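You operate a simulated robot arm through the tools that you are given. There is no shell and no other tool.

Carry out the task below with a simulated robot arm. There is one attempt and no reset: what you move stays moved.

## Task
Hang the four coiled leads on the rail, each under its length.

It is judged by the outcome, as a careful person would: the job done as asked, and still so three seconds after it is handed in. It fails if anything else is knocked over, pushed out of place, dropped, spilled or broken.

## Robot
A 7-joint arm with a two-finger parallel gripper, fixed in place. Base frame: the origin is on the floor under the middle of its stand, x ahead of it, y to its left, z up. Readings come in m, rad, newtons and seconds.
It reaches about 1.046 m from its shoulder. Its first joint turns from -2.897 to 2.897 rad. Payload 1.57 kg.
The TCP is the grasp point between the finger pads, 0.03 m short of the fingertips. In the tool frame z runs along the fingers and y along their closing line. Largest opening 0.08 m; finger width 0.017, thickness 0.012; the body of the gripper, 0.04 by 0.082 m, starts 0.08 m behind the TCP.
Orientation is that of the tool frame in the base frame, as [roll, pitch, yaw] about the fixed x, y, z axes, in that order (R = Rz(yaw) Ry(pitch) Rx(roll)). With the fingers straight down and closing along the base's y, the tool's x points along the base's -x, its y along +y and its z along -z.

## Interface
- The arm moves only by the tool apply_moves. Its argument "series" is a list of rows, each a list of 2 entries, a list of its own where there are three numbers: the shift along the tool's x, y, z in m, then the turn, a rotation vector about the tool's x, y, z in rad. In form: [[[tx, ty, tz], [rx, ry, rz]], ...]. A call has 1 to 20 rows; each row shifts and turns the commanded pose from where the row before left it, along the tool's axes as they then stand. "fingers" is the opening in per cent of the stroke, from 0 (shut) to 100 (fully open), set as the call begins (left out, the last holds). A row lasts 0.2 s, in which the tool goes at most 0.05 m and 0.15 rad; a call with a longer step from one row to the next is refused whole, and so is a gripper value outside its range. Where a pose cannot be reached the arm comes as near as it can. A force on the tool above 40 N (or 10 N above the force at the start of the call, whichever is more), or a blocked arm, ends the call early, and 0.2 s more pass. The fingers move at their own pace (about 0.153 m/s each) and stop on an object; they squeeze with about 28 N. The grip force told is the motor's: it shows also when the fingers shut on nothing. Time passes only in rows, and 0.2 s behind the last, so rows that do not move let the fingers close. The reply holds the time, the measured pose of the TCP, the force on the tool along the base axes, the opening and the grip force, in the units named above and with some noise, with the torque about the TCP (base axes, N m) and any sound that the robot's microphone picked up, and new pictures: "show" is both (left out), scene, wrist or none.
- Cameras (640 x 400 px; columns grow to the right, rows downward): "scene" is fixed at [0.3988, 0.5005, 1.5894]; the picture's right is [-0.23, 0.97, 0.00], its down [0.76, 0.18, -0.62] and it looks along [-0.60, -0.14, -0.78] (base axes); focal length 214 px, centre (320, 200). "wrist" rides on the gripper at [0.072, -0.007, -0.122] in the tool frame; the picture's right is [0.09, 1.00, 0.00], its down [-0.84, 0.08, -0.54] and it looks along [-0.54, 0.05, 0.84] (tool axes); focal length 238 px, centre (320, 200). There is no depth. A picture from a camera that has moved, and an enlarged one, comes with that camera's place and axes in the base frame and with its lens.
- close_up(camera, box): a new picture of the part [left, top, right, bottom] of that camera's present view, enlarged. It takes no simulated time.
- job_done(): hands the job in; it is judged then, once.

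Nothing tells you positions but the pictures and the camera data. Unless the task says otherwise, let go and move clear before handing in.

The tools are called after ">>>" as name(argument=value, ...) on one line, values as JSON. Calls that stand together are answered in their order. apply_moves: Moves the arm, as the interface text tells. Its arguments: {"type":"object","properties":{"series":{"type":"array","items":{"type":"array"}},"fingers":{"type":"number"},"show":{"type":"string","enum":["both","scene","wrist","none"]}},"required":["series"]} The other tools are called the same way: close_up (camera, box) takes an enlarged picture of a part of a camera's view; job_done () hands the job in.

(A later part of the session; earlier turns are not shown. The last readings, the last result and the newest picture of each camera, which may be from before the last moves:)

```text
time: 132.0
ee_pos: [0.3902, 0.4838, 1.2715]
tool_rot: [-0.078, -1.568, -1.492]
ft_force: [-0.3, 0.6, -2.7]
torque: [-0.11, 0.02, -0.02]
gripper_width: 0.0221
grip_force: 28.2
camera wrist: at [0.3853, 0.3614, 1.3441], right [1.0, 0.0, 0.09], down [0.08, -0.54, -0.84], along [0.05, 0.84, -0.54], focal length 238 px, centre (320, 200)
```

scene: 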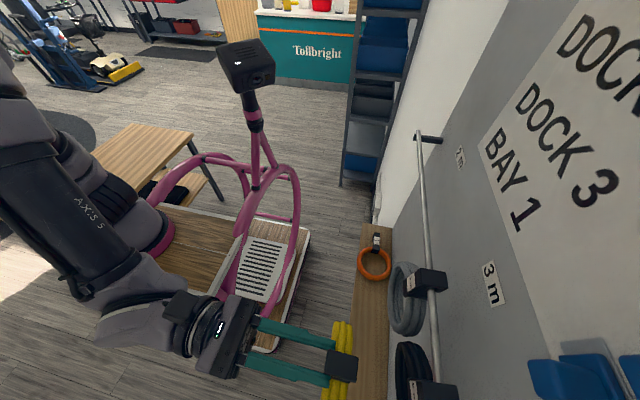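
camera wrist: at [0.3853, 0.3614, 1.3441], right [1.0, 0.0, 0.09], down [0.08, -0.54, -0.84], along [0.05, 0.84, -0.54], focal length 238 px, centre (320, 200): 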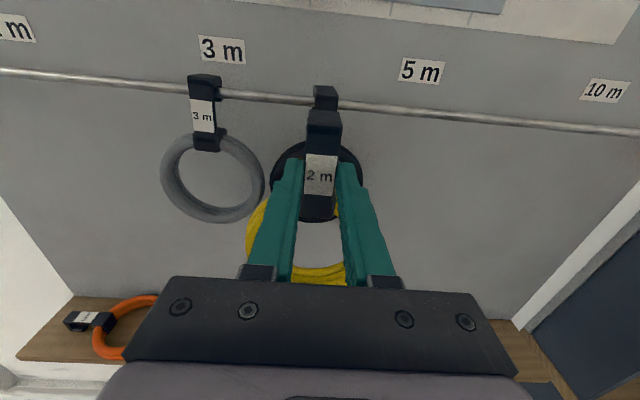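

The head is unharmed and in the same place. I'll return to the rotation spot, pitch the tool down, and then move to low x before pitching up there, to see if the elbow takes a better posture.

>>> apply_moves(series=[[[-0.03, 0.02, -0.02], [0, 0, 0]], [[-0.03, 0.02, -0.015], [0, 0, 0]], [[-0.035, 0.02, -0.01], [0, 0, 0]], [[-0.035, 0, 0], [0, 0, 0]], [[-0.035, 0, 0], [0, 0, 0]], [[0, 0, 0], [0, -0.0982, 0]], [[0, 0, 0], [0, -0.0982, 0]], [[0, 0, 0], [0, -0.0982, 0]], [[0, 0, 0], [0, -0.0982, 0]], [[0, 0, 0], [0, -0.0982, 0]], [[0, 0, 0], [0, -0.0982, 0]], [[0, 0, 0], [0, -0.0982, 0]], [[0, 0, 0], [0, -0.0982, 0]], [[0, 0, 0], [0, -0.0982, 0]], [[0, 0, 0], [0, -0.0982, 0]], [[0, 0, 0], [0, -0.0982, 0]], [[0, 0, 0], [0, -0.0982, 0]]], show="none")

>>> apply_moves(series=[[[0, 0, 0], [0, -0.0982, 0]], [[0, 0, 0], [0, -0.0982, 0]], [[0, 0, 0], [0, -0.0982, 0]], [[0, 0, 0], [0, -0.0982, 0]], [[0, 0, 0], [0, 0, 0]]], show="both")

```text
time: 135.6
ee_pos: [0.4509, 0.4372, 1.1063]
tool_rot: [-3.14, -0.393, 1.571]
ft_force: [0.4, -0.4, -2.5]
torque: [0.18, 0.01, 0.01]
gripper_width: 0.0218
grip_force: 28.1
```

```text
time: 136.8
ee_pos: [0.4511, 0.4377, 1.1066]
tool_rot: [-3.141, 0.002, 1.571]
ft_force: [-0.1, 0.0, -3.3]
torque: [0.18, 0.01, -0.01]
gripper_width: 0.0217
grip_force: 28.4
camera wrist: at [0.4452, 0.5102, 1.2296], right [1.0, 0.09, 0.0], down [0.08, -0.84, 0.54], along [0.05, -0.54, -0.84], focal length 238 px, centre (320, 200)
```

scene: 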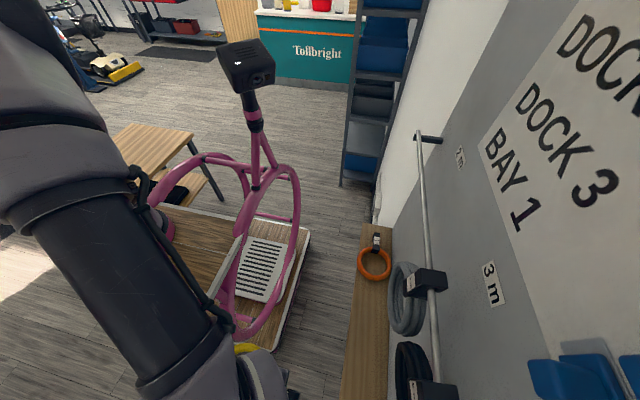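
wrist: 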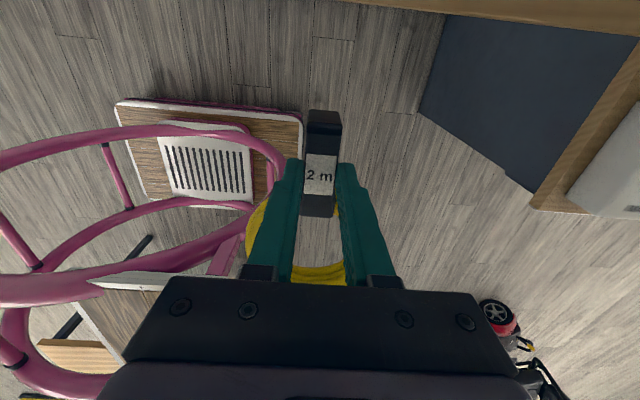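

>>> apply_moves(series=[[[0.002, -0.04, -0.005], [0, 0, 0]], [[0.002, -0.04, -0.005], [0, 0, 0]], [[0.002, -0.04, -0.005], [0, 0, 0]], [[0.002, -0.04, -0.005], [0, 0, 0]], [[0.002, -0.04, -0.005], [0, 0, 0]], [[0.002, -0.04, -0.005], [0, 0, 0]], [[0, 0, 0], [0, 0, 0]]], show="scene")

```text
time: 138.4
ee_pos: [0.2101, 0.4532, 1.1379]
tool_rot: [3.141, -0.002, 1.57]
ft_force: [-0.1, 0.7, -3.4]
torque: [0.25, -0.04, 0.01]
gripper_width: 0.0216
grip_force: 28.2
```

scene: 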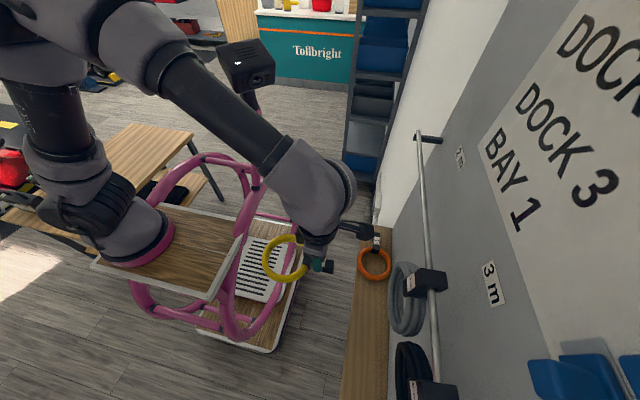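

In tool-down pose the elbow is up here. Earlier, reversing the pitch at x ≈ 0.364 gave an elbow-low posture that worked at low x, so I'll reproduce that: back to the rotation spot, pitch up, shift to x 0.364, pitch down, then move to low x.

>>> apply_moves(series=[[[-0.002, 0.04, 0.005], [0, 0, 0]], [[-0.002, 0.04, 0.005], [0, 0, 0]], [[-0.002, 0.04, 0.005], [0, 0, 0]], [[-0.002, 0.04, 0.005], [0, 0, 0]], [[-0.002, 0.04, 0.005], [0, 0, 0]], [[-0.008, 0.04, 0.01], [0, 0, 0]], [[0, 0.004, 0], [0, 0, 0]], [[0, 0, 0], [0, 0, 0]]], show="none")

>>> apply_moves(series=[[[0, 0, 0], [0, 0.0982, 0]], [[0, 0, 0], [0, 0.0982, 0]], [[0, 0, 0], [0, 0.0982, 0]], [[0, 0, 0], [0, 0.0982, 0]], [[0, 0, 0], [0, 0.0982, 0]], [[0, 0, 0], [0, 0.0982, 0]], [[0, 0, 0], [0, 0.0982, 0]], [[0, 0, 0], [0, 0.0982, 0]], [[0, 0, 0], [0, 0.0982, 0]], [[0, 0, 0], [0, 0.0982, 0]], [[0, 0, 0], [0, 0.0982, 0]], [[0, 0, 0], [0, 0.0982, 0]], [[0, 0, 0], [0, 0.0982, 0]], [[0, 0, 0], [0, 0.0982, 0]], [[0, 0, 0], [0, 0.0982, 0]], [[0, 0, 0], [0, 0.0982, 0]], [[0, 0, 0], [0, 0, 0]]], show="both")

```text
time: 140.2
ee_pos: [0.4575, 0.4307, 1.1022]
tool_rot: [-3.141, 0.001, 1.571]
ft_force: [0.5, 0.9, -3.3]
torque: [0.2, 0.04, -0.01]
gripper_width: 0.0218
grip_force: 27.9
```

```text
time: 143.8
ee_pos: [0.4555, 0.4311, 1.1017]
tool_rot: [0.136, -1.567, -1.71]
ft_force: [0.1, 0.1, -3.2]
torque: [-0.12, 0.02, -0.01]
gripper_width: 0.0214
grip_force: 28.4
camera wrist: at [0.4498, 0.3094, 1.1738], right [1.0, 0.0, 0.09], down [0.08, -0.54, -0.84], along [0.05, 0.84, -0.54], focal length 238 px, centre (320, 200)
```

scene: 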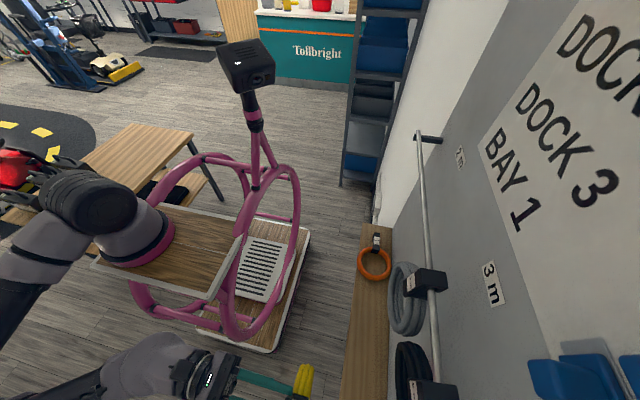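
wrist: 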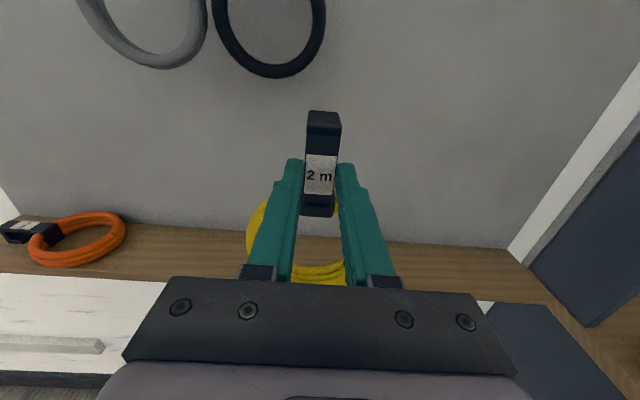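

This is the elbow-low posture. I'll raise and move to y ≈ 0.52 (where the elbow stayed low before), then step toward −x and watch the posture.

>>> apply_moves(series=[[[0.035, -0.015, 0.01], [0, 0, 0]], [[0.035, -0.015, 0.015], [0, 0, 0]], [[0.035, -0.015, 0.015], [0, 0, 0]], [[0.035, -0.015, 0.015], [0, 0, 0]], [[0.035, -0.015, 0.015], [0, 0, 0]], [[0.03, -0.015, 0.015], [0, 0, 0]], [[0, 0, 0], [0, 0, 0]]], show="scene")

>>> apply_moves(series=[[[0, -0.03, 0], [0, 0, 0]], [[0, -0.03, 0], [0, 0, 0]], [[0, -0.03, 0], [0, 0, 0]], [[0, 0, 0], [0, 0, 0]]], show="scene")

```text
time: 145.4
ee_pos: [0.3639, 0.5179, 1.3051]
tool_rot: [-0.592, -1.568, -0.981]
ft_force: [1.2, 0.9, -3.6]
torque: [-0.13, 0.0, 0.02]
gripper_width: 0.0216
grip_force: 27.7
```

scene: 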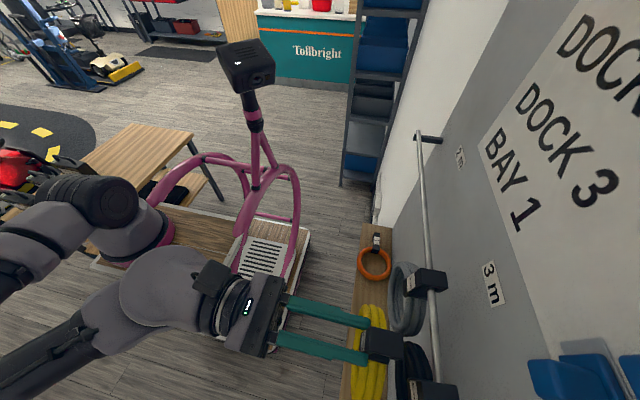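

```text
time: 146.4
ee_pos: [0.2739, 0.5179, 1.3049]
tool_rot: [-0.198, -1.569, -1.374]
ft_force: [0.3, 0.2, -4.0]
torque: [-0.16, -0.03, -0.01]
gripper_width: 0.0217
grip_force: 28.2
```

scene: 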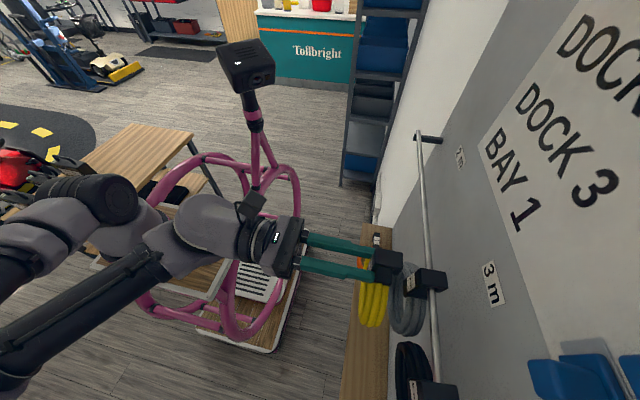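

The elbow stays low this time. Continuing toward −x.

>>> apply_moves(series=[[[0, -0.025, 0], [0, 0, 0]], [[0, -0.025, 0], [0, 0, 0]], [[0, -0.025, 0], [0, 0, 0]], [[0, 0, 0], [0, 0, 0]]], show="scene")

>>> apply_moves(series=[[[0, -0.025, 0], [0, 0, 0]], [[0, -0.025, 0], [0, 0, 0]], [[0, -0.02, 0], [0, 0, 0]], [[0, 0, 0], [0, 0, 0]]], show="both")

```text
time: 147.4
ee_pos: [0.1998, 0.517, 1.3066]
tool_rot: [-0.192, -1.57, -1.38]
ft_force: [-0.1, 0.2, -3.1]
torque: [-0.11, -0.02, -0.03]
gripper_width: 0.0218
grip_force: 28.1
```

scene: 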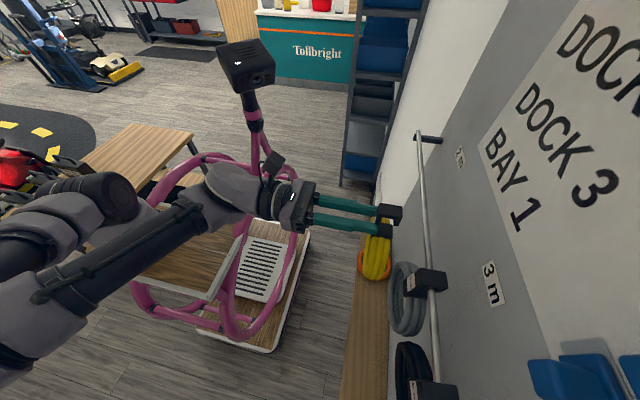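

```text
time: 148.4
ee_pos: [0.1299, 0.5161, 1.305]
tool_rot: [-0.031, -1.569, -1.541]
ft_force: [-0.7, 0.1, -3.4]
torque: [-0.16, 0.02, 0.0]
gripper_width: 0.0215
grip_force: 27.6
camera wrist: at [0.1241, 0.3947, 1.3794], right [1.0, 0.0, 0.09], down [0.08, -0.54, -0.84], along [0.05, 0.84, -0.54], focal length 238 px, centre (320, 200)
```

scene: 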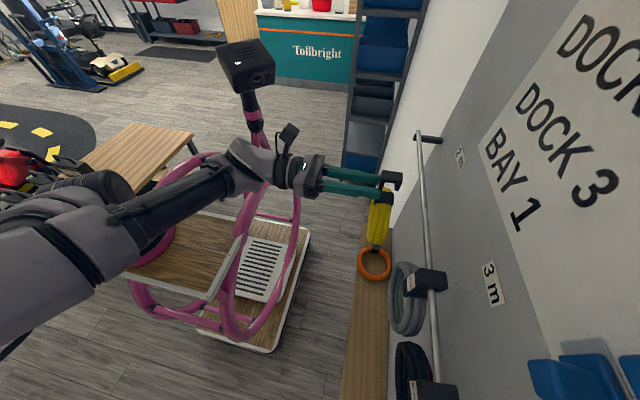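
wrist: 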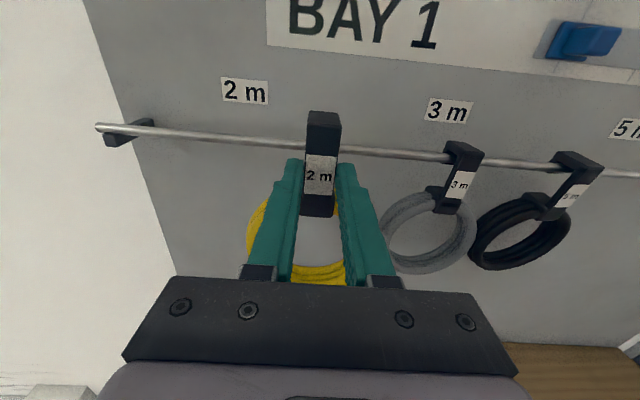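

This posture keeps the forearm clear of the mast. Now advancing to hang yellow at x ≈ 0.13.

>>> apply_moves(series=[[[-0.0035, 0, 0.012], [0, 0, 0]], [[0, 0, 0.012], [0, 0, 0]], [[0, 0, 0.01], [0, 0, 0]], [[0, 0, 0], [0, 0, 0]]], show="wrist")

>>> close_up(camera="wrist", box=[220, 60, 420, 240])

>>> close_up(camera="scene", box=[180, 20, 420, 260])

```text
time: 149.4
ee_pos: [0.1316, 0.5505, 1.3025]
tool_rot: [-0.084, -1.569, -1.486]
ft_force: [-0.1, 0.2, -2.8]
torque: [-0.13, -0.03, 0.02]
gripper_width: 0.0217
grip_force: 27.5
camera wrist: at [0.1254, 0.4289, 1.3756], right [1.0, 0.0, 0.09], down [0.08, -0.54, -0.84], along [0.05, 0.84, -0.54], focal length 238 px, centre (320, 200)
```

wrist: 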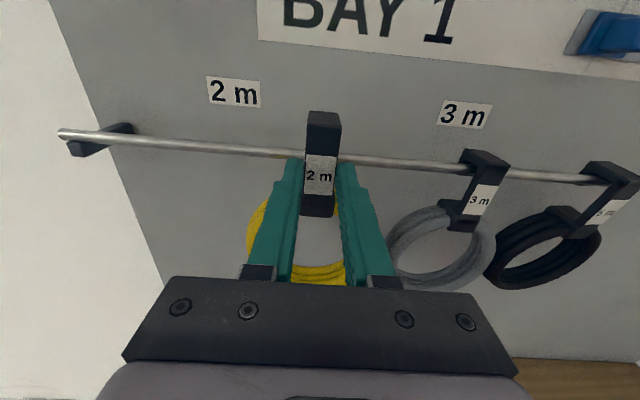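

```text
2.22 times, centred on (320, 150) of wrist
camera zoom: at [0.1254, 0.4289, 1.3756], right [1.0, 0.0, 0.09], down [0.08, -0.54, -0.84], along [0.05, 0.84, -0.54], focal length 530 px, centre (320, 311)
```

zoom: 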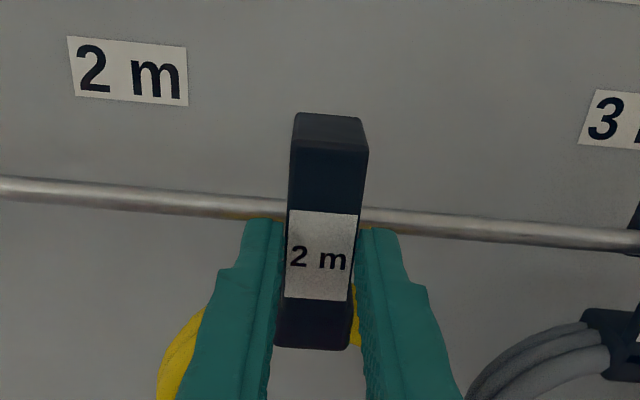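

```text
1.67 times, centred on (300, 140) of scene
camera zoom: at [0.3988, 0.5005, 1.5894], right [-0.23, 0.97, 0.0], down [0.76, 0.18, -0.62], along [-0.6, -0.14, -0.78], focal length 358 px, centre (353, 300)
```

zoom: 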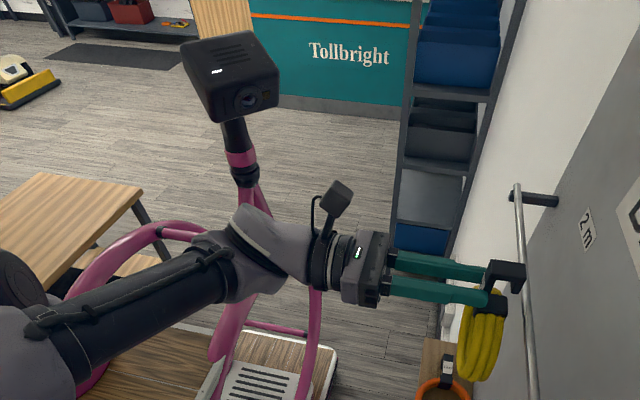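

Close comparison shows the hook has tilted about 2 mm toward the robot in the grip (a small pivot of roughly 4° while held horizontally). I'll pitch the tool down 0.06 rad to make the strap vertical again, then go in.

>>> apply_moves(series=[[[0, 0, 0], [0, -0.03, 0]], [[0, 0, 0], [0, -0.03, 0]], [[0, 0, 0], [0, 0, 0]]], show="wrist")

>>> close_up(camera="scene", box=[340, 150, 460, 250])

```text
time: 150.2
ee_pos: [0.1301, 0.5517, 1.3025]
tool_rot: [-3.138, -1.513, 1.567]
ft_force: [0.7, -0.2, -4.0]
torque: [-0.13, -0.01, 0.01]
gripper_width: 0.0219
grip_force: 28.3
camera wrist: at [0.1249, 0.4332, 1.3824], right [1.0, 0.01, 0.09], down [0.08, -0.59, -0.8], along [0.05, 0.81, -0.59], focal length 238 px, centre (320, 200)
```

wrist: 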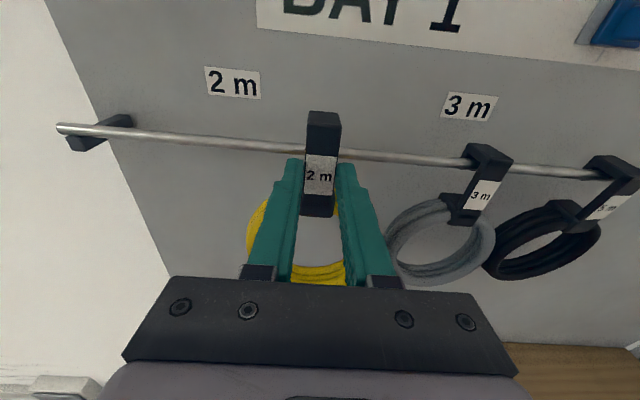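

```text
4.00 times, centred on (400, 200) of scene
camera zoom: at [0.3988, 0.5005, 1.5894], right [-0.23, 0.97, 0.0], down [0.76, 0.18, -0.62], along [-0.6, -0.14, -0.78], focal length 858 px, centre (0, 200)
```

zoom: 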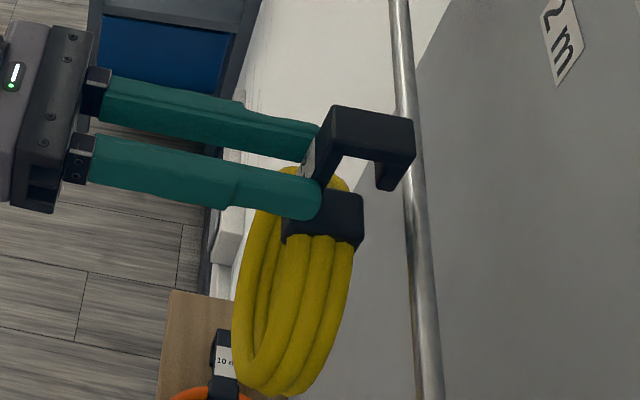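

This side view shows the hook profile directly. I'll zoom in to measure the throat.

>>> close_up(camera="scene", box=[375, 165, 425, 215])

```text
8.00 times, centred on (400, 190) of scene
camera zoom: at [0.3988, 0.5005, 1.5894], right [-0.23, 0.97, 0.0], down [0.76, 0.18, -0.62], along [-0.6, -0.14, -0.78], focal length 1716 px, centre (-320, 280)
```

zoom: 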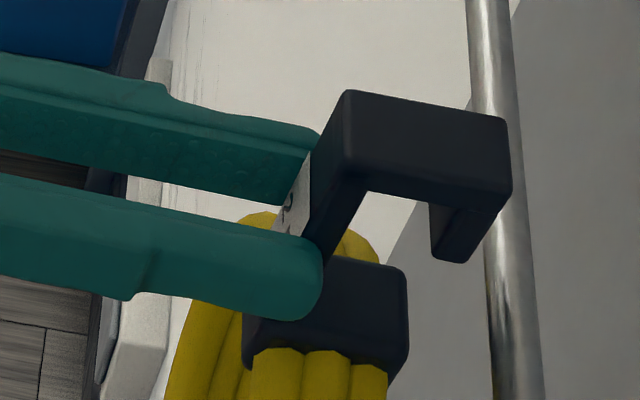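

Important finding: the yellow lead has crept outward and is held only by the last few millimetres of the fingertips. The hook itself measures well: the throat spans z ≈ 1.284–1.310 around the rail at 1.297. Hanging it now in this orientation is the safest choice, so I'm advancing slowly.

>>> apply_moves(series=[[[0.0004, 0, 0.006], [0, 0, 0]], [[0.0004, 0, 0.006], [0, 0, 0]], [[0.0003, 0, 0.005], [0, 0, 0]]], show="none")

>>> close_up(camera="scene", box=[375, 165, 425, 215])

```text
time: 151.0
ee_pos: [0.1302, 0.5669, 1.3025]
tool_rot: [-3.133, -1.51, 1.564]
ft_force: [-0.5, -0.1, -3.7]
torque: [-0.14, -0.01, 0.0]
gripper_width: 0.0215
grip_force: 27.3
```

```text
8.00 times, centred on (400, 190) of scene
camera zoom: at [0.3988, 0.5005, 1.5894], right [-0.23, 0.97, 0.0], down [0.76, 0.18, -0.62], along [-0.6, -0.14, -0.78], focal length 1716 px, centre (-320, 280)
```

zoom: 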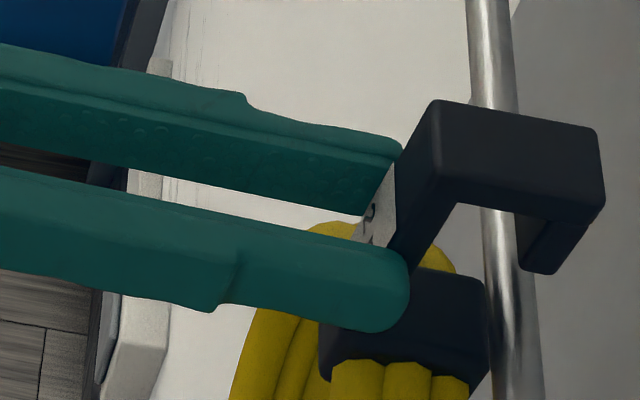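

>>> apply_moves(series=[[[0.0003, 0, 0.005], [0, 0, 0]], [[0.0003, 0, 0.004], [0, 0, 0]], [[0.0002, 0, 0.0035], [0, 0, 0]]], show="none")

>>> close_up(camera="scene", box=[375, 165, 425, 215])

```text
time: 151.8
ee_pos: [0.1296, 0.581, 1.3025]
tool_rot: [-3.141, -1.509, 1.572]
ft_force: [0.0, 1.0, -3.2]
torque: [-0.11, -0.01, -0.01]
gripper_width: 0.0217
grip_force: 28.4
```

```text
8.00 times, centred on (400, 190) of scene
camera zoom: at [0.3988, 0.5005, 1.5894], right [-0.23, 0.97, 0.0], down [0.76, 0.18, -0.62], along [-0.6, -0.14, -0.78], focal length 1716 px, centre (-320, 280)
```

zoom: 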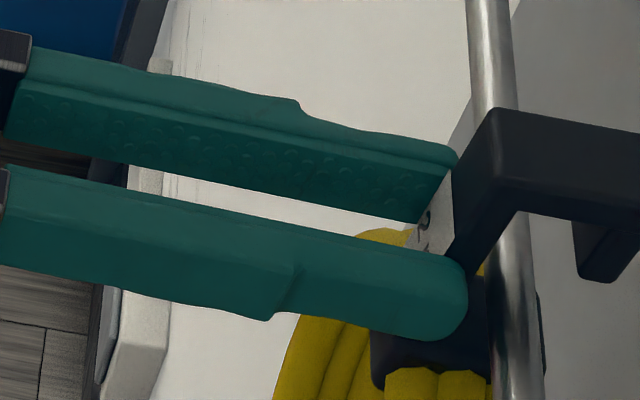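

The rail sits in the throat between plate and tip. I'll lower while shifting slightly toward the wall so the tip clears the back of the rail.

>>> apply_moves(series=[[[-0.004, 0, 0], [0, 0, 0]], [[-0.004, 0, 0.001], [0, 0, 0]]], show="none")

>>> apply_moves(series=[[[-0.003, 0, 0.001], [0, 0, 0]], [[-0.003, 0, 0.001], [0, 0, 0]]], show="none")

>>> close_up(camera="scene", box=[375, 165, 425, 215])

```text
time: 152.4
ee_pos: [0.1308, 0.5812, 1.2949]
tool_rot: [3.14, -1.512, 1.574]
ft_force: [-0.2, 0.5, -2.9]
torque: [-0.12, -0.01, 0.0]
gripper_width: 0.0214
grip_force: 28.3
```

```text
time: 153.0
ee_pos: [0.1298, 0.5815, 1.2891]
tool_rot: [-3.136, -1.511, 1.562]
ft_force: [0.8, -0.2, -2.3]
torque: [-0.12, -0.01, -0.03]
gripper_width: 0.022
grip_force: 28.0
```

```text
8.00 times, centred on (400, 190) of scene
camera zoom: at [0.3988, 0.5005, 1.5894], right [-0.23, 0.97, 0.0], down [0.76, 0.18, -0.62], along [-0.6, -0.14, -0.78], focal length 1716 px, centre (-320, 280)
```

zoom: 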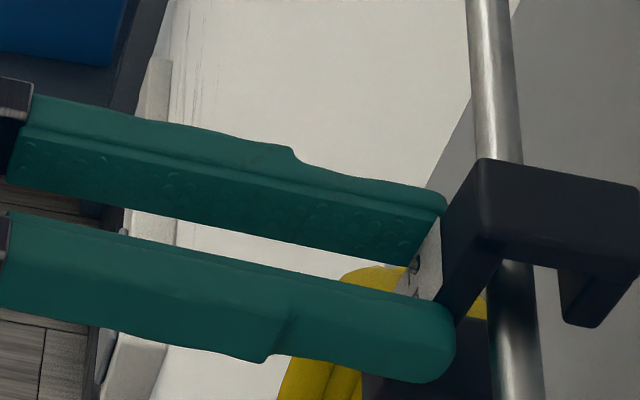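

>>> apply_moves(series=[[[-0.005, 0, 0.001], [0, 0, 0]]], show="none")

>>> apply_moves(series=[[[-0.004, 0, 0.001], [0, 0, 0]]], show="none")

>>> close_up(camera="scene", box=[375, 165, 425, 215])

```text
time: 153.4
ee_pos: [0.1284, 0.5843, 1.2828]
tool_rot: [3.14, -1.513, 1.573]
ft_force: [-0.3, 1.1, -2.1]
torque: [-0.12, 0.03, 0.02]
gripper_width: 0.0218
grip_force: 28.3
```

```text
time: 153.8
ee_pos: [0.1291, 0.5842, 1.2809]
tool_rot: [3.137, -1.514, 1.577]
ft_force: [-0.3, -1.3, -2.5]
torque: [-0.08, 0.03, 0.01]
gripper_width: 0.0217
grip_force: 28.9
```

```text
8.00 times, centred on (400, 190) of scene
camera zoom: at [0.3988, 0.5005, 1.5894], right [-0.23, 0.97, 0.0], down [0.76, 0.18, -0.62], along [-0.6, -0.14, -0.78], focal length 1716 px, centre (-320, 280)
```

zoom: 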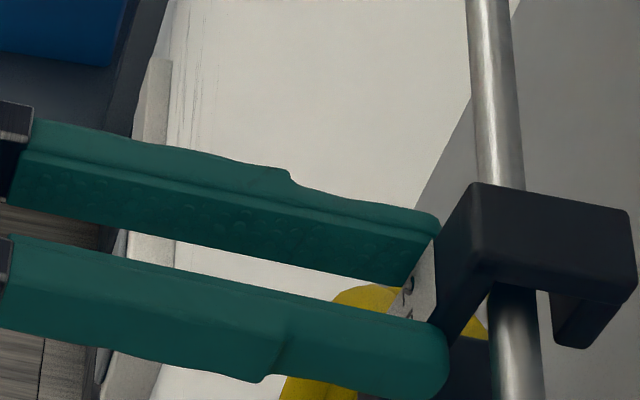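

>>> apply_moves(series=[[[-0.004, 0, 0.0005], [0, 0, 0]]], show="none")

>>> apply_moves(series=[[[-0.003, 0, 0], [0, 0, 0]]], show="none")

>>> close_up(camera="scene", box=[375, 165, 425, 215])

```text
time: 154.2
ee_pos: [0.1289, 0.5838, 1.2784]
tool_rot: [3.127, -1.517, 1.587]
ft_force: [1.0, 0.6, 5.6]
torque: [0.19, 0.06, -0.03]
gripper_width: 0.0216
grip_force: 28.4
```

```text
time: 154.6
ee_pos: [0.1296, 0.585, 1.2781]
tool_rot: [3.112, -1.522, 1.598]
ft_force: [1.3, 6.1, 28.7]
torque: [0.96, 0.04, -0.02]
gripper_width: 0.0217
grip_force: 28.3
```

```text
8.00 times, centred on (400, 190) of scene
camera zoom: at [0.3988, 0.5005, 1.5894], right [-0.23, 0.97, 0.0], down [0.76, 0.18, -0.62], along [-0.6, -0.14, -0.78], focal length 1716 px, centre (-320, 280)
```

zoom: 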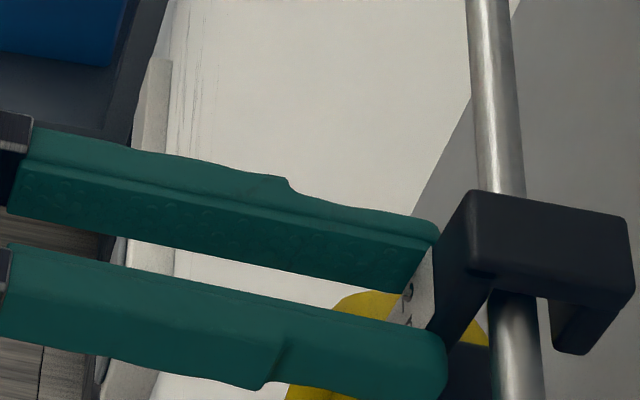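

Seated on the rail. I'll relieve the pressing force and release.

>>> apply_moves(series=[[[0.003, 0, 0], [0, 0, 0]]], show="none")

>>> apply_moves(series=[[[0, 0, 0], [0, 0, 0]], [[0, 0, 0], [0, 0, 0]]], fingers=55, show="both")

>>> close_up(camera="scene", box=[350, 150, 450, 250])

```text
time: 155.0
ee_pos: [0.1286, 0.5844, 1.278]
tool_rot: [3.135, -1.514, 1.576]
ft_force: [-0.3, 6.2, 23.9]
torque: [0.8, -0.02, 0.02]
gripper_width: 0.0216
grip_force: 27.7
```

```text
time: 155.6
ee_pos: [0.1307, 0.585, 1.2751]
tool_rot: [-3.137, -1.51, 1.566]
ft_force: [-0.7, 0.1, 0.9]
torque: [0.01, 0.0, -0.03]
gripper_width: 0.044
grip_force: 0.1
camera wrist: at [0.1241, 0.4668, 1.3559], right [1.0, 0.01, 0.09], down [0.08, -0.59, -0.8], along [0.05, 0.81, -0.59], focal length 238 px, centre (320, 200)
```

scene: 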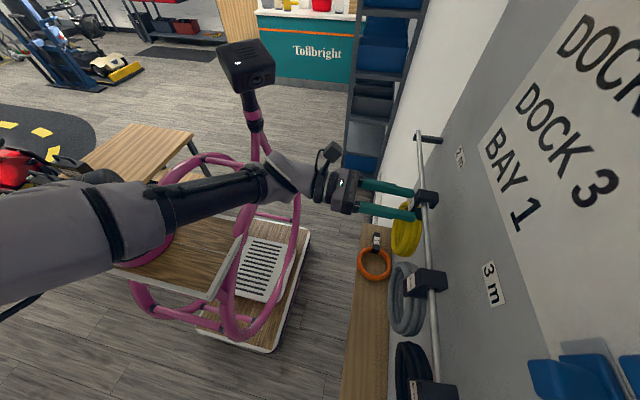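
wrist: 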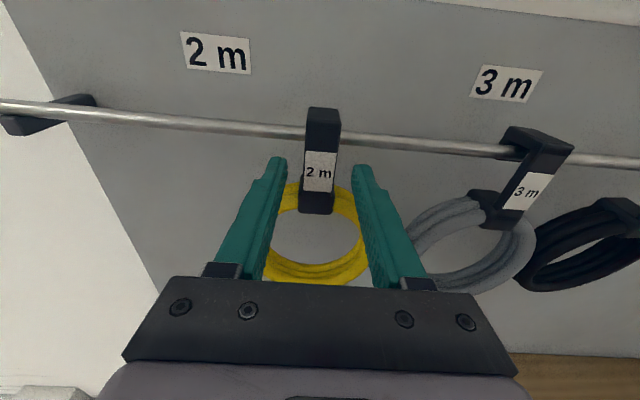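

```text
4.00 times, centred on (400, 200) of scene
camera zoom: at [0.3988, 0.5005, 1.5894], right [-0.23, 0.97, 0.0], down [0.76, 0.18, -0.62], along [-0.6, -0.14, -0.78], focal length 858 px, centre (0, 200)
```

zoom: 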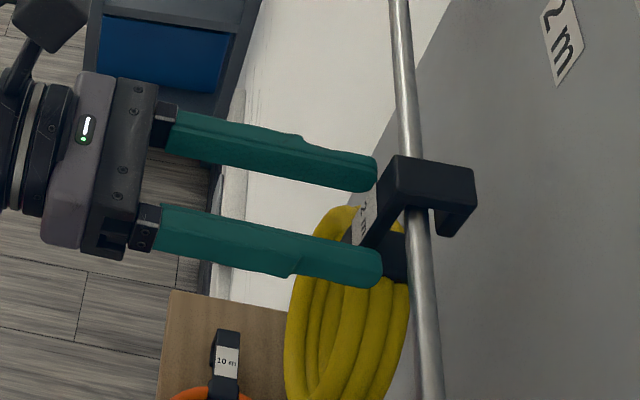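

Yellow hangs on the rail at x ≈ 0.13 for now. Next is orange. I'll back away, level the tool and descend, checking the elbow posture.

>>> apply_moves(series=[[[0, 0, -0.03], [0, 0, 0]], [[0, 0, -0.035], [0, 0.03, 0]], [[0, 0, -0.035], [0, 0.03, 0]], [[-0.02, 0, 0], [0, 0, 0]], [[-0.03, 0, 0], [0, 0, 0]], [[-0.03, 0, 0], [0, 0, 0]], [[-0.03, 0, 0], [0, 0, 0]], [[-0.03, 0, 0], [0, 0, 0]], [[0, 0, 0], [0, 0, 0]]], show="both")

```text
time: 157.6
ee_pos: [0.1302, 0.4848, 1.1411]
tool_rot: [0.202, -1.569, -1.772]
ft_force: [0.1, 0.6, -0.5]
torque: [-0.02, 0.04, 0.01]
gripper_width: 0.044
grip_force: 0.0
camera wrist: at [0.1251, 0.3627, 1.214], right [1.0, 0.0, 0.09], down [0.08, -0.54, -0.84], along [0.05, 0.84, -0.54], focal length 238 px, centre (320, 200)
```

scene: 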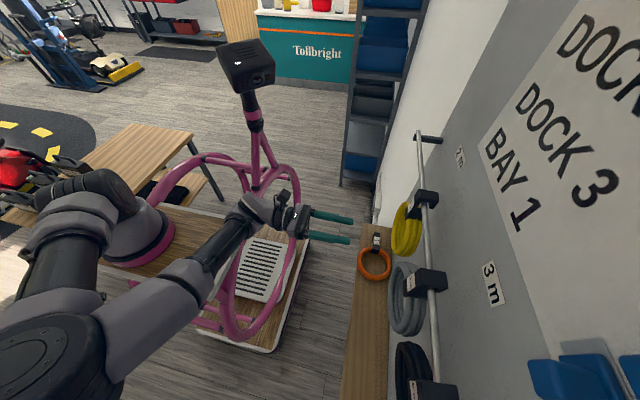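
wrist: 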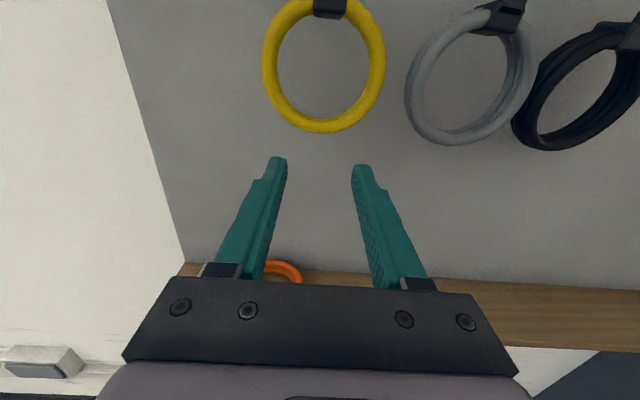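

The elbow-low posture holds. Pitching down here, in two stages.

>>> apply_moves(series=[[[0, 0, 0], [0, -0.0982, 0]], [[0, 0, 0], [0, -0.0982, 0]], [[0, 0, 0], [0, -0.0982, 0]], [[0, 0, 0], [0, -0.0982, 0]], [[0, 0, 0], [0, -0.0982, 0]], [[0, 0, 0], [0, -0.0982, 0]], [[0, 0, 0], [0, -0.0982, 0]], [[0, 0, 0], [0, -0.0982, 0]], [[0, 0, 0], [0, 0, 0]]], show="scene")

>>> apply_moves(series=[[[0, 0, 0], [0, -0.0982, 0]], [[0, 0, 0], [0, -0.0982, 0]], [[0, 0, 0], [0, -0.0982, 0]], [[0, 0, 0], [0, -0.0982, 0]], [[0, 0, 0], [0, -0.0982, 0]], [[0, 0, 0], [0, -0.0982, 0]], [[0, 0, 0], [0, -0.0982, 0]], [[0, 0, 0], [0, -0.0982, 0]], [[0, 0, 0], [0, 0, 0]]], show="scene")

```text
time: 159.6
ee_pos: [0.129, 0.4843, 1.1408]
tool_rot: [-3.141, -0.786, 1.57]
ft_force: [0.7, 0.4, 0.1]
torque: [-0.01, 0.0, 0.02]
gripper_width: 0.0441
grip_force: 0.0
```

scene: 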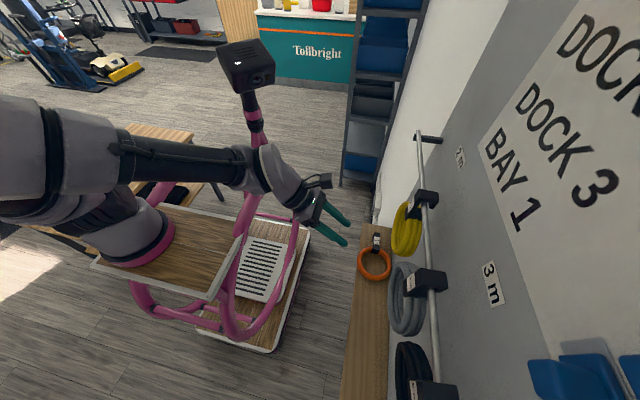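

```text
time: 161.6
ee_pos: [0.1309, 0.485, 1.1404]
tool_rot: [-3.141, 0.002, 1.571]
ft_force: [0.4, 0.0, 1.9]
torque: [-0.02, 0.0, 0.03]
gripper_width: 0.0439
grip_force: 0.1
```

scene: 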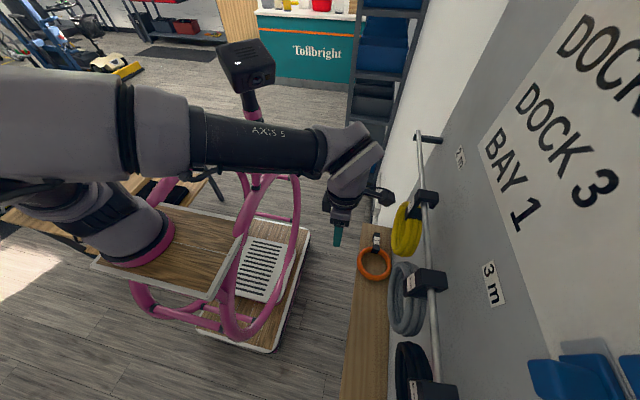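

Now rolling back to the pick orientation and moving above orange.

>>> apply_moves(series=[[[0, 0, 0], [0, 0, -0.1309]], [[0, 0, 0], [0, 0, -0.1309]], [[0, 0, 0], [0, 0, -0.1309]], [[0, 0, 0], [0, 0, -0.1309]], [[0, 0, 0], [0, 0, -0.1309]], [[0, 0, 0], [0, 0, -0.1309]], [[0, 0, 0], [0, 0, -0.1309]], [[0, 0, 0], [0, 0, -0.1309]], [[0, 0, 0], [0, 0, -0.1309]], [[0, 0, 0], [0, 0, -0.1309]], [[0, 0, 0], [0, 0, -0.1309]], [[0, 0, 0], [0, 0, -0.1309]], [[0, 0, 0], [0, 0, 0]]], show="none")

>>> apply_moves(series=[[[0.025, -0.01, 0.02], [0, 0, 0]], [[0.03, 0, 0.025], [0, 0, 0]], [[0.03, 0.01, 0.03], [0, 0, 0]], [[0.03, 0.015, 0.03], [0, 0, 0]], [[0.023, 0.02, 0.03], [0, 0, 0]], [[0, 0.015, 0.03], [0, 0, 0]], [[0, 0, 0], [0, 0, 0]]], fingers=60, show="both")

>>> close_up(camera="wrist", box=[250, 40, 430, 240])

```text
time: 164.4
ee_pos: [0.1303, 0.4839, 1.1411]
tool_rot: [-3.142, -0.001, -3.141]
ft_force: [-0.3, 0.4, 0.3]
torque: [0.05, -0.01, -0.05]
gripper_width: 0.0443
grip_force: 0.0
```

```text
time: 166.0
ee_pos: [-0.0093, 0.535, 0.9755]
tool_rot: [-3.141, -0.001, 3.141]
ft_force: [-0.5, 0.5, -0.3]
torque: [0.01, -0.01, 0.0]
gripper_width: 0.0482
grip_force: 0.0
camera wrist: at [-0.0796, 0.5282, 1.0991], right [-0.09, 1.0, 0.0], down [0.84, 0.08, 0.54], along [0.54, 0.05, -0.84], focal length 238 px, centre (320, 200)
```

scene: 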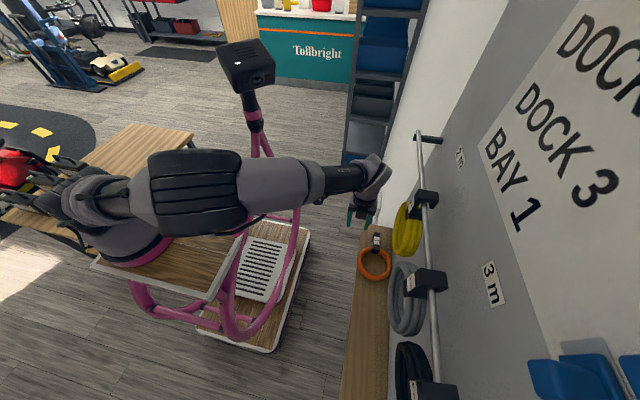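
wrist: 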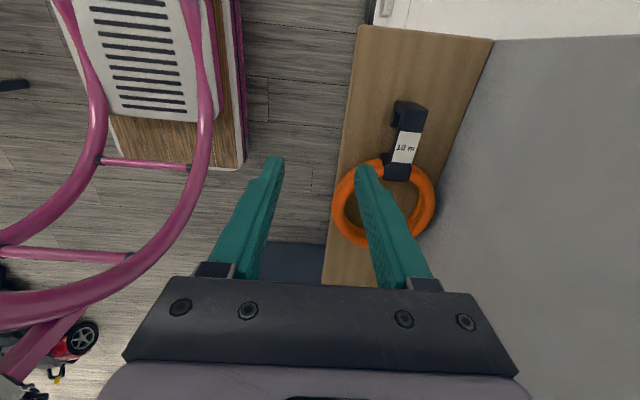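

```text
2.00 times, centred on (340, 140) of wrist
camera zoom: at [-0.0796, 0.5282, 1.0991], right [-0.09, 1.0, 0.0], down [0.84, 0.08, 0.54], along [0.54, 0.05, -0.84], focal length 477 px, centre (280, 320)
```

zoom: 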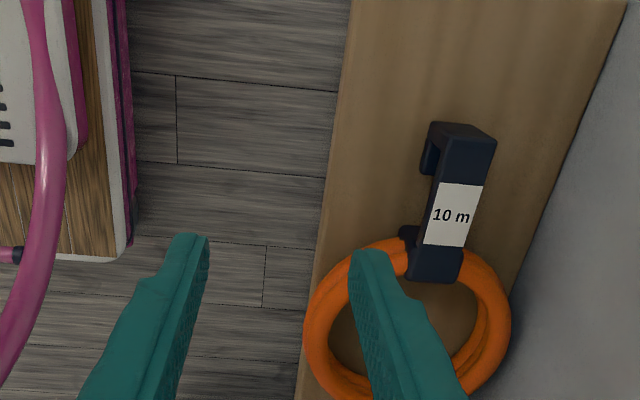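

Orange's label is at about x −0.0077, y 0.6167. Centring above it.

>>> apply_moves(series=[[[-0.001, 0.03, 0.005], [0, 0, 0]], [[-0.001, 0.03, 0.005], [0, 0, 0]], [[-0.001, 0.0215, 0.0235], [0, 0, 0]], [[0, 0, 0], [0, 0, 0]]], show="both")

>>> close_up(camera="wrist", box=[250, 60, 410, 260])

>>> close_up(camera="scene", box=[320, 140, 460, 280])

```text
time: 167.0
ee_pos: [-0.0054, 0.6171, 0.9403]
tool_rot: [-3.141, -0.001, 3.141]
ft_force: [-1.2, -0.4, 0.2]
torque: [0.01, -0.01, 0.02]
gripper_width: 0.048
grip_force: 0.1
camera wrist: at [-0.0754, 0.6101, 1.0638], right [-0.09, 1.0, 0.0], down [0.84, 0.08, 0.54], along [0.54, 0.05, -0.84], focal length 238 px, centre (320, 200)
```

scene: 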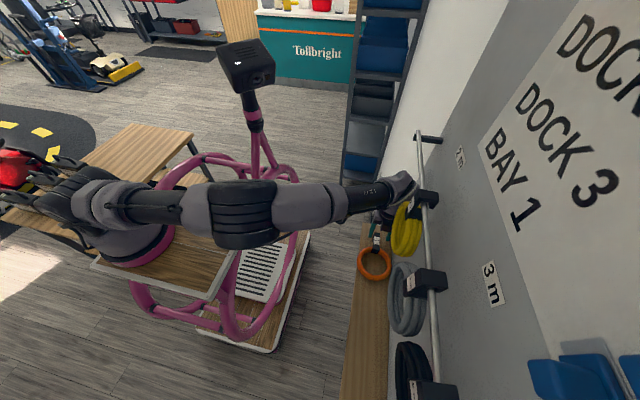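
wrist: 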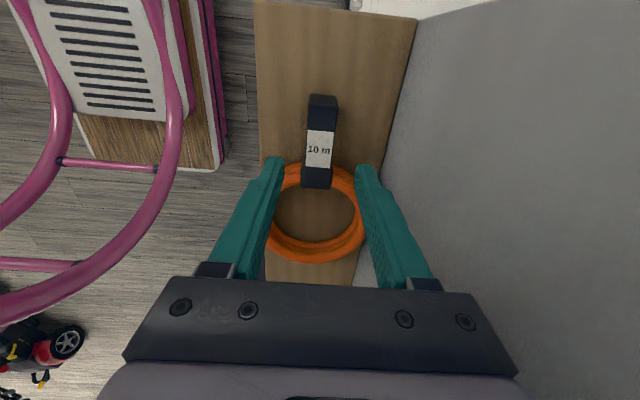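

```text
2.00 times, centred on (330, 160) of wrist
camera zoom: at [-0.0754, 0.6101, 1.0638], right [-0.09, 1.0, 0.0], down [0.84, 0.08, 0.54], along [0.54, 0.05, -0.84], focal length 477 px, centre (300, 280)
```

zoom: 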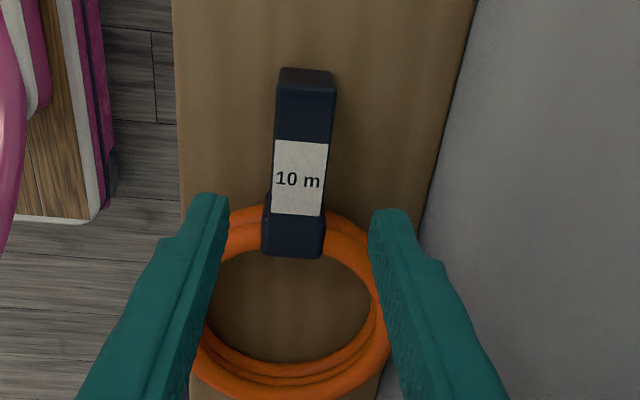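

```text
2.86 times, centred on (390, 210) of scene
camera zoom: at [0.3988, 0.5005, 1.5894], right [-0.23, 0.97, 0.0], down [0.76, 0.18, -0.62], along [-0.6, -0.14, -0.78], focal length 613 px, centre (120, 171)
```

zoom: 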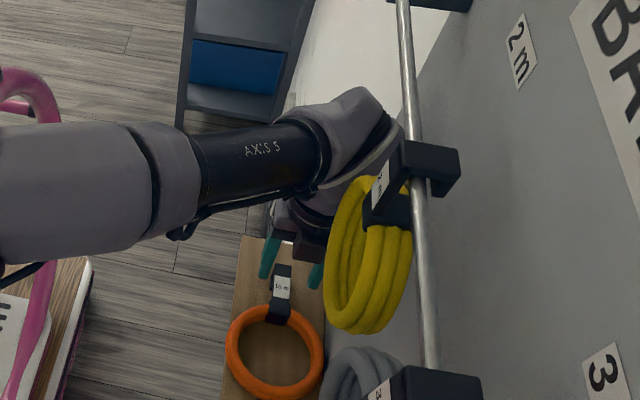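

Well centred, and the wrist clears yellow. Descending to grip height.

>>> apply_moves(series=[[[0.0015, -0.0005, 0.01], [0, 0, 0]], [[0, 0, 0.014], [0, 0, 0]], [[0, 0, 0.0135], [0, 0, 0]], [[0, 0, 0], [0, 0, 0]]], show="wrist")

>>> close_up(camera="wrist", box=[250, 60, 410, 260])

```text
time: 168.0
ee_pos: [-0.0079, 0.6159, 0.9036]
tool_rot: [-3.141, 0.0, -3.141]
ft_force: [-0.6, -0.4, 0.1]
torque: [-0.01, 0.03, -0.01]
gripper_width: 0.0482
grip_force: 0.0
camera wrist: at [-0.0784, 0.6096, 1.0269], right [-0.09, 1.0, 0.0], down [0.84, 0.08, 0.54], along [0.54, 0.05, -0.84], focal length 238 px, centre (320, 200)
```

wrist: 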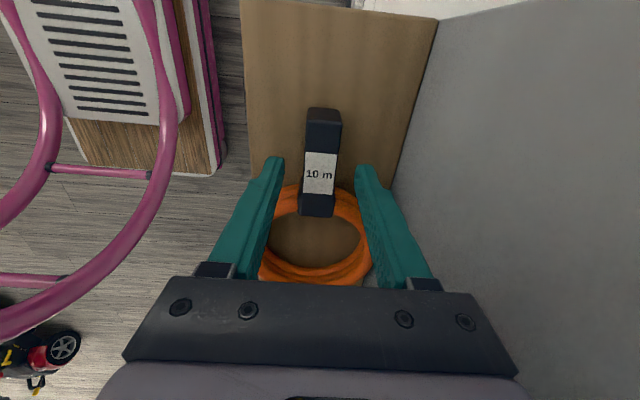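

```text
2.00 times, centred on (330, 160) of wrist
camera zoom: at [-0.0784, 0.6096, 1.0269], right [-0.09, 1.0, 0.0], down [0.84, 0.08, 0.54], along [0.54, 0.05, -0.84], focal length 477 px, centre (300, 280)
```

zoom: 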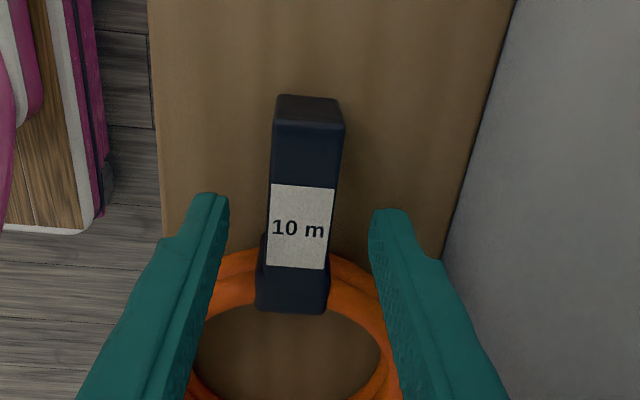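

>>> apply_moves(series=[[[0, 0, 0.001], [0, 0, 0]], [[0, 0, 0], [0, 0, 0]]], show="none")

>>> apply_moves(series=[[[0, 0, 0], [0, 0, 0]], [[0, 0, 0], [0, 0, 0]], [[0, 0, 0], [0, 0, 0]]], fingers=0, show="none")

>>> apply_moves(series=[[[0, 0, -0.008], [0, 0, 0]], [[0, 0, -0.012], [0, 0, 0]], [[0, -0.005, -0.015], [0, 0, 0]], [[0, 0, 0], [0, 0, 0]]], show="both")

>>> close_up(camera="wrist", box=[250, 60, 410, 260])

```text
time: 168.6
ee_pos: [-0.0071, 0.6164, 0.9039]
tool_rot: [-3.141, 0.0, -3.141]
ft_force: [0.5, 0.3, -0.1]
torque: [0.03, 0.03, 0.03]
gripper_width: 0.0479
grip_force: 0.1
```

```text
time: 169.4
ee_pos: [-0.0071, 0.6156, 0.9033]
tool_rot: [-3.141, 0.0, -3.139]
ft_force: [-0.8, 0.6, 0.0]
torque: [0.01, -0.06, 0.04]
gripper_width: 0.0218
grip_force: 27.8
```

```text
time: 170.4
ee_pos: [-0.0074, 0.6103, 0.9387]
tool_rot: [-3.141, -0.002, -3.141]
ft_force: [-0.2, -0.3, -2.8]
torque: [0.02, 0.22, -0.01]
gripper_width: 0.0217
grip_force: 28.5
camera wrist: at [-0.078, 0.6032, 1.0614], right [-0.09, 1.0, 0.0], down [0.84, 0.08, 0.54], along [0.54, 0.05, -0.84], focal length 238 px, centre (320, 200)
```

scene: 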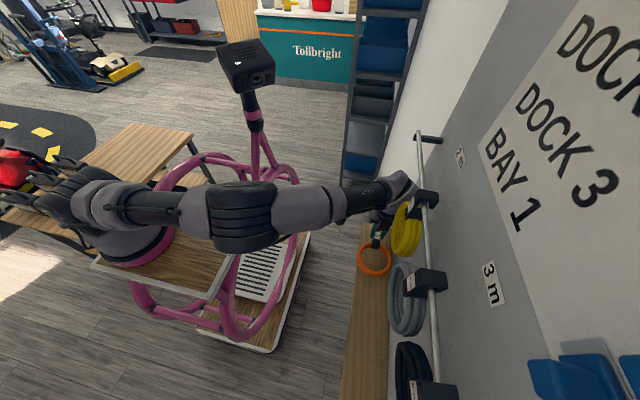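
wrist: 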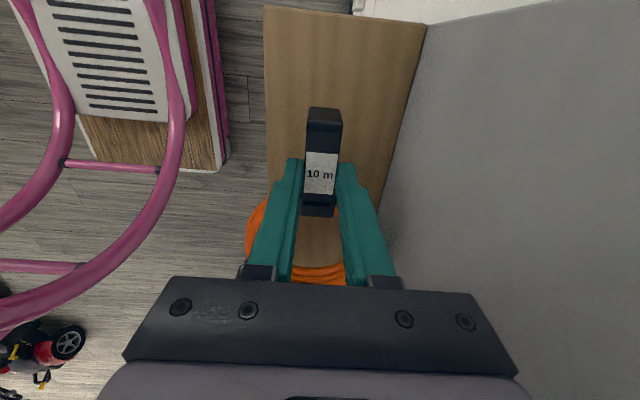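

```text
2.00 times, centred on (330, 160) of wrist
camera zoom: at [-0.078, 0.6032, 1.0614], right [-0.09, 1.0, 0.0], down [0.84, 0.08, 0.54], along [0.54, 0.05, -0.84], focal length 477 px, centre (300, 280)
```

zoom: 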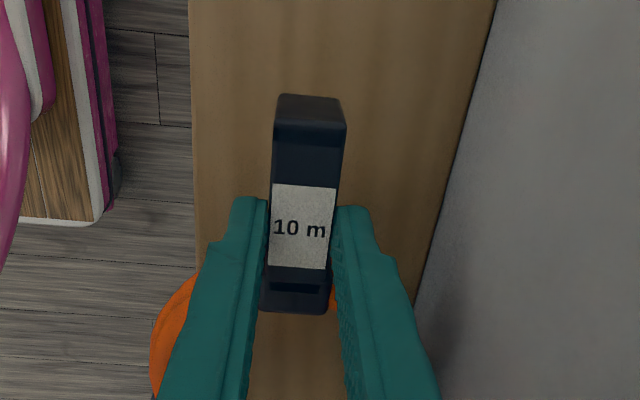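

Orange is held well. Retreating gently to the spot where the posture change worked (0.13, 0.48, 1.14).

>>> apply_moves(series=[[[0, -0.02, -0.005], [0, 0, 0]], [[0, -0.025, -0.01], [0, 0, 0]], [[0, -0.025, -0.01], [0, 0, 0]], [[0, -0.025, -0.015], [0, 0, 0]], [[0, -0.025, -0.02], [0, 0, 0]], [[-0.015, -0.01, -0.02], [0, 0, 0]], [[-0.02, 0, -0.02], [0, 0, 0]], [[-0.02, 0, -0.02], [0, 0, 0]], [[-0.02, 0, -0.02], [0, 0, 0]], [[-0.02, 0, -0.02], [0, 0, 0]], [[-0.02, 0, -0.02], [0, 0, 0]], [[-0.02, 0, -0.02], [0, 0, 0]], [[0, 0, 0], [0, 0, 0]]], show="both")

```text
time: 173.2
ee_pos: [0.1283, 0.4807, 1.1371]
tool_rot: [-3.141, -0.001, 3.141]
ft_force: [-0.8, -0.3, -2.1]
torque: [0.01, 0.21, 0.0]
gripper_width: 0.0218
grip_force: 27.9
camera wrist: at [0.0568, 0.4731, 1.2596], right [-0.09, 1.0, 0.0], down [0.84, 0.08, 0.54], along [0.54, 0.05, -0.84], focal length 238 px, centre (320, 200)
```

scene: 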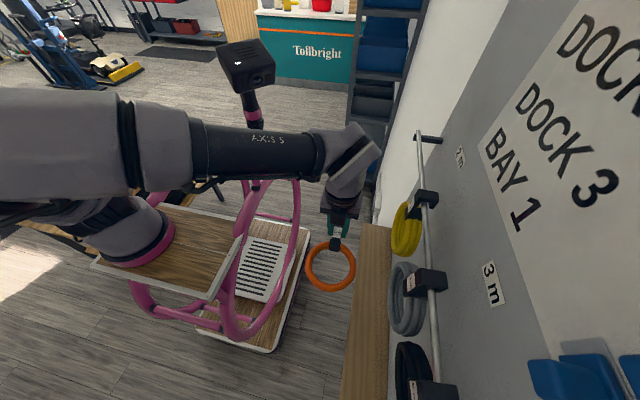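
wrist: 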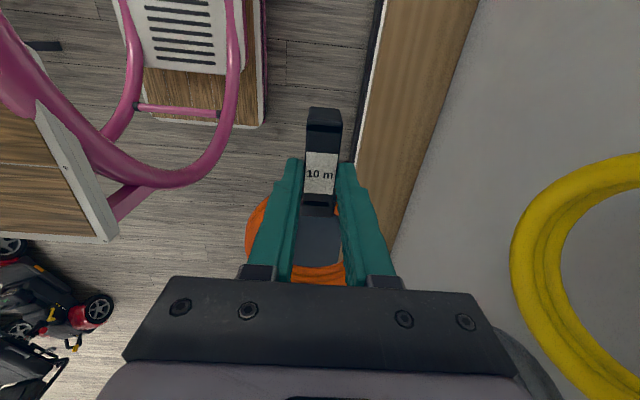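

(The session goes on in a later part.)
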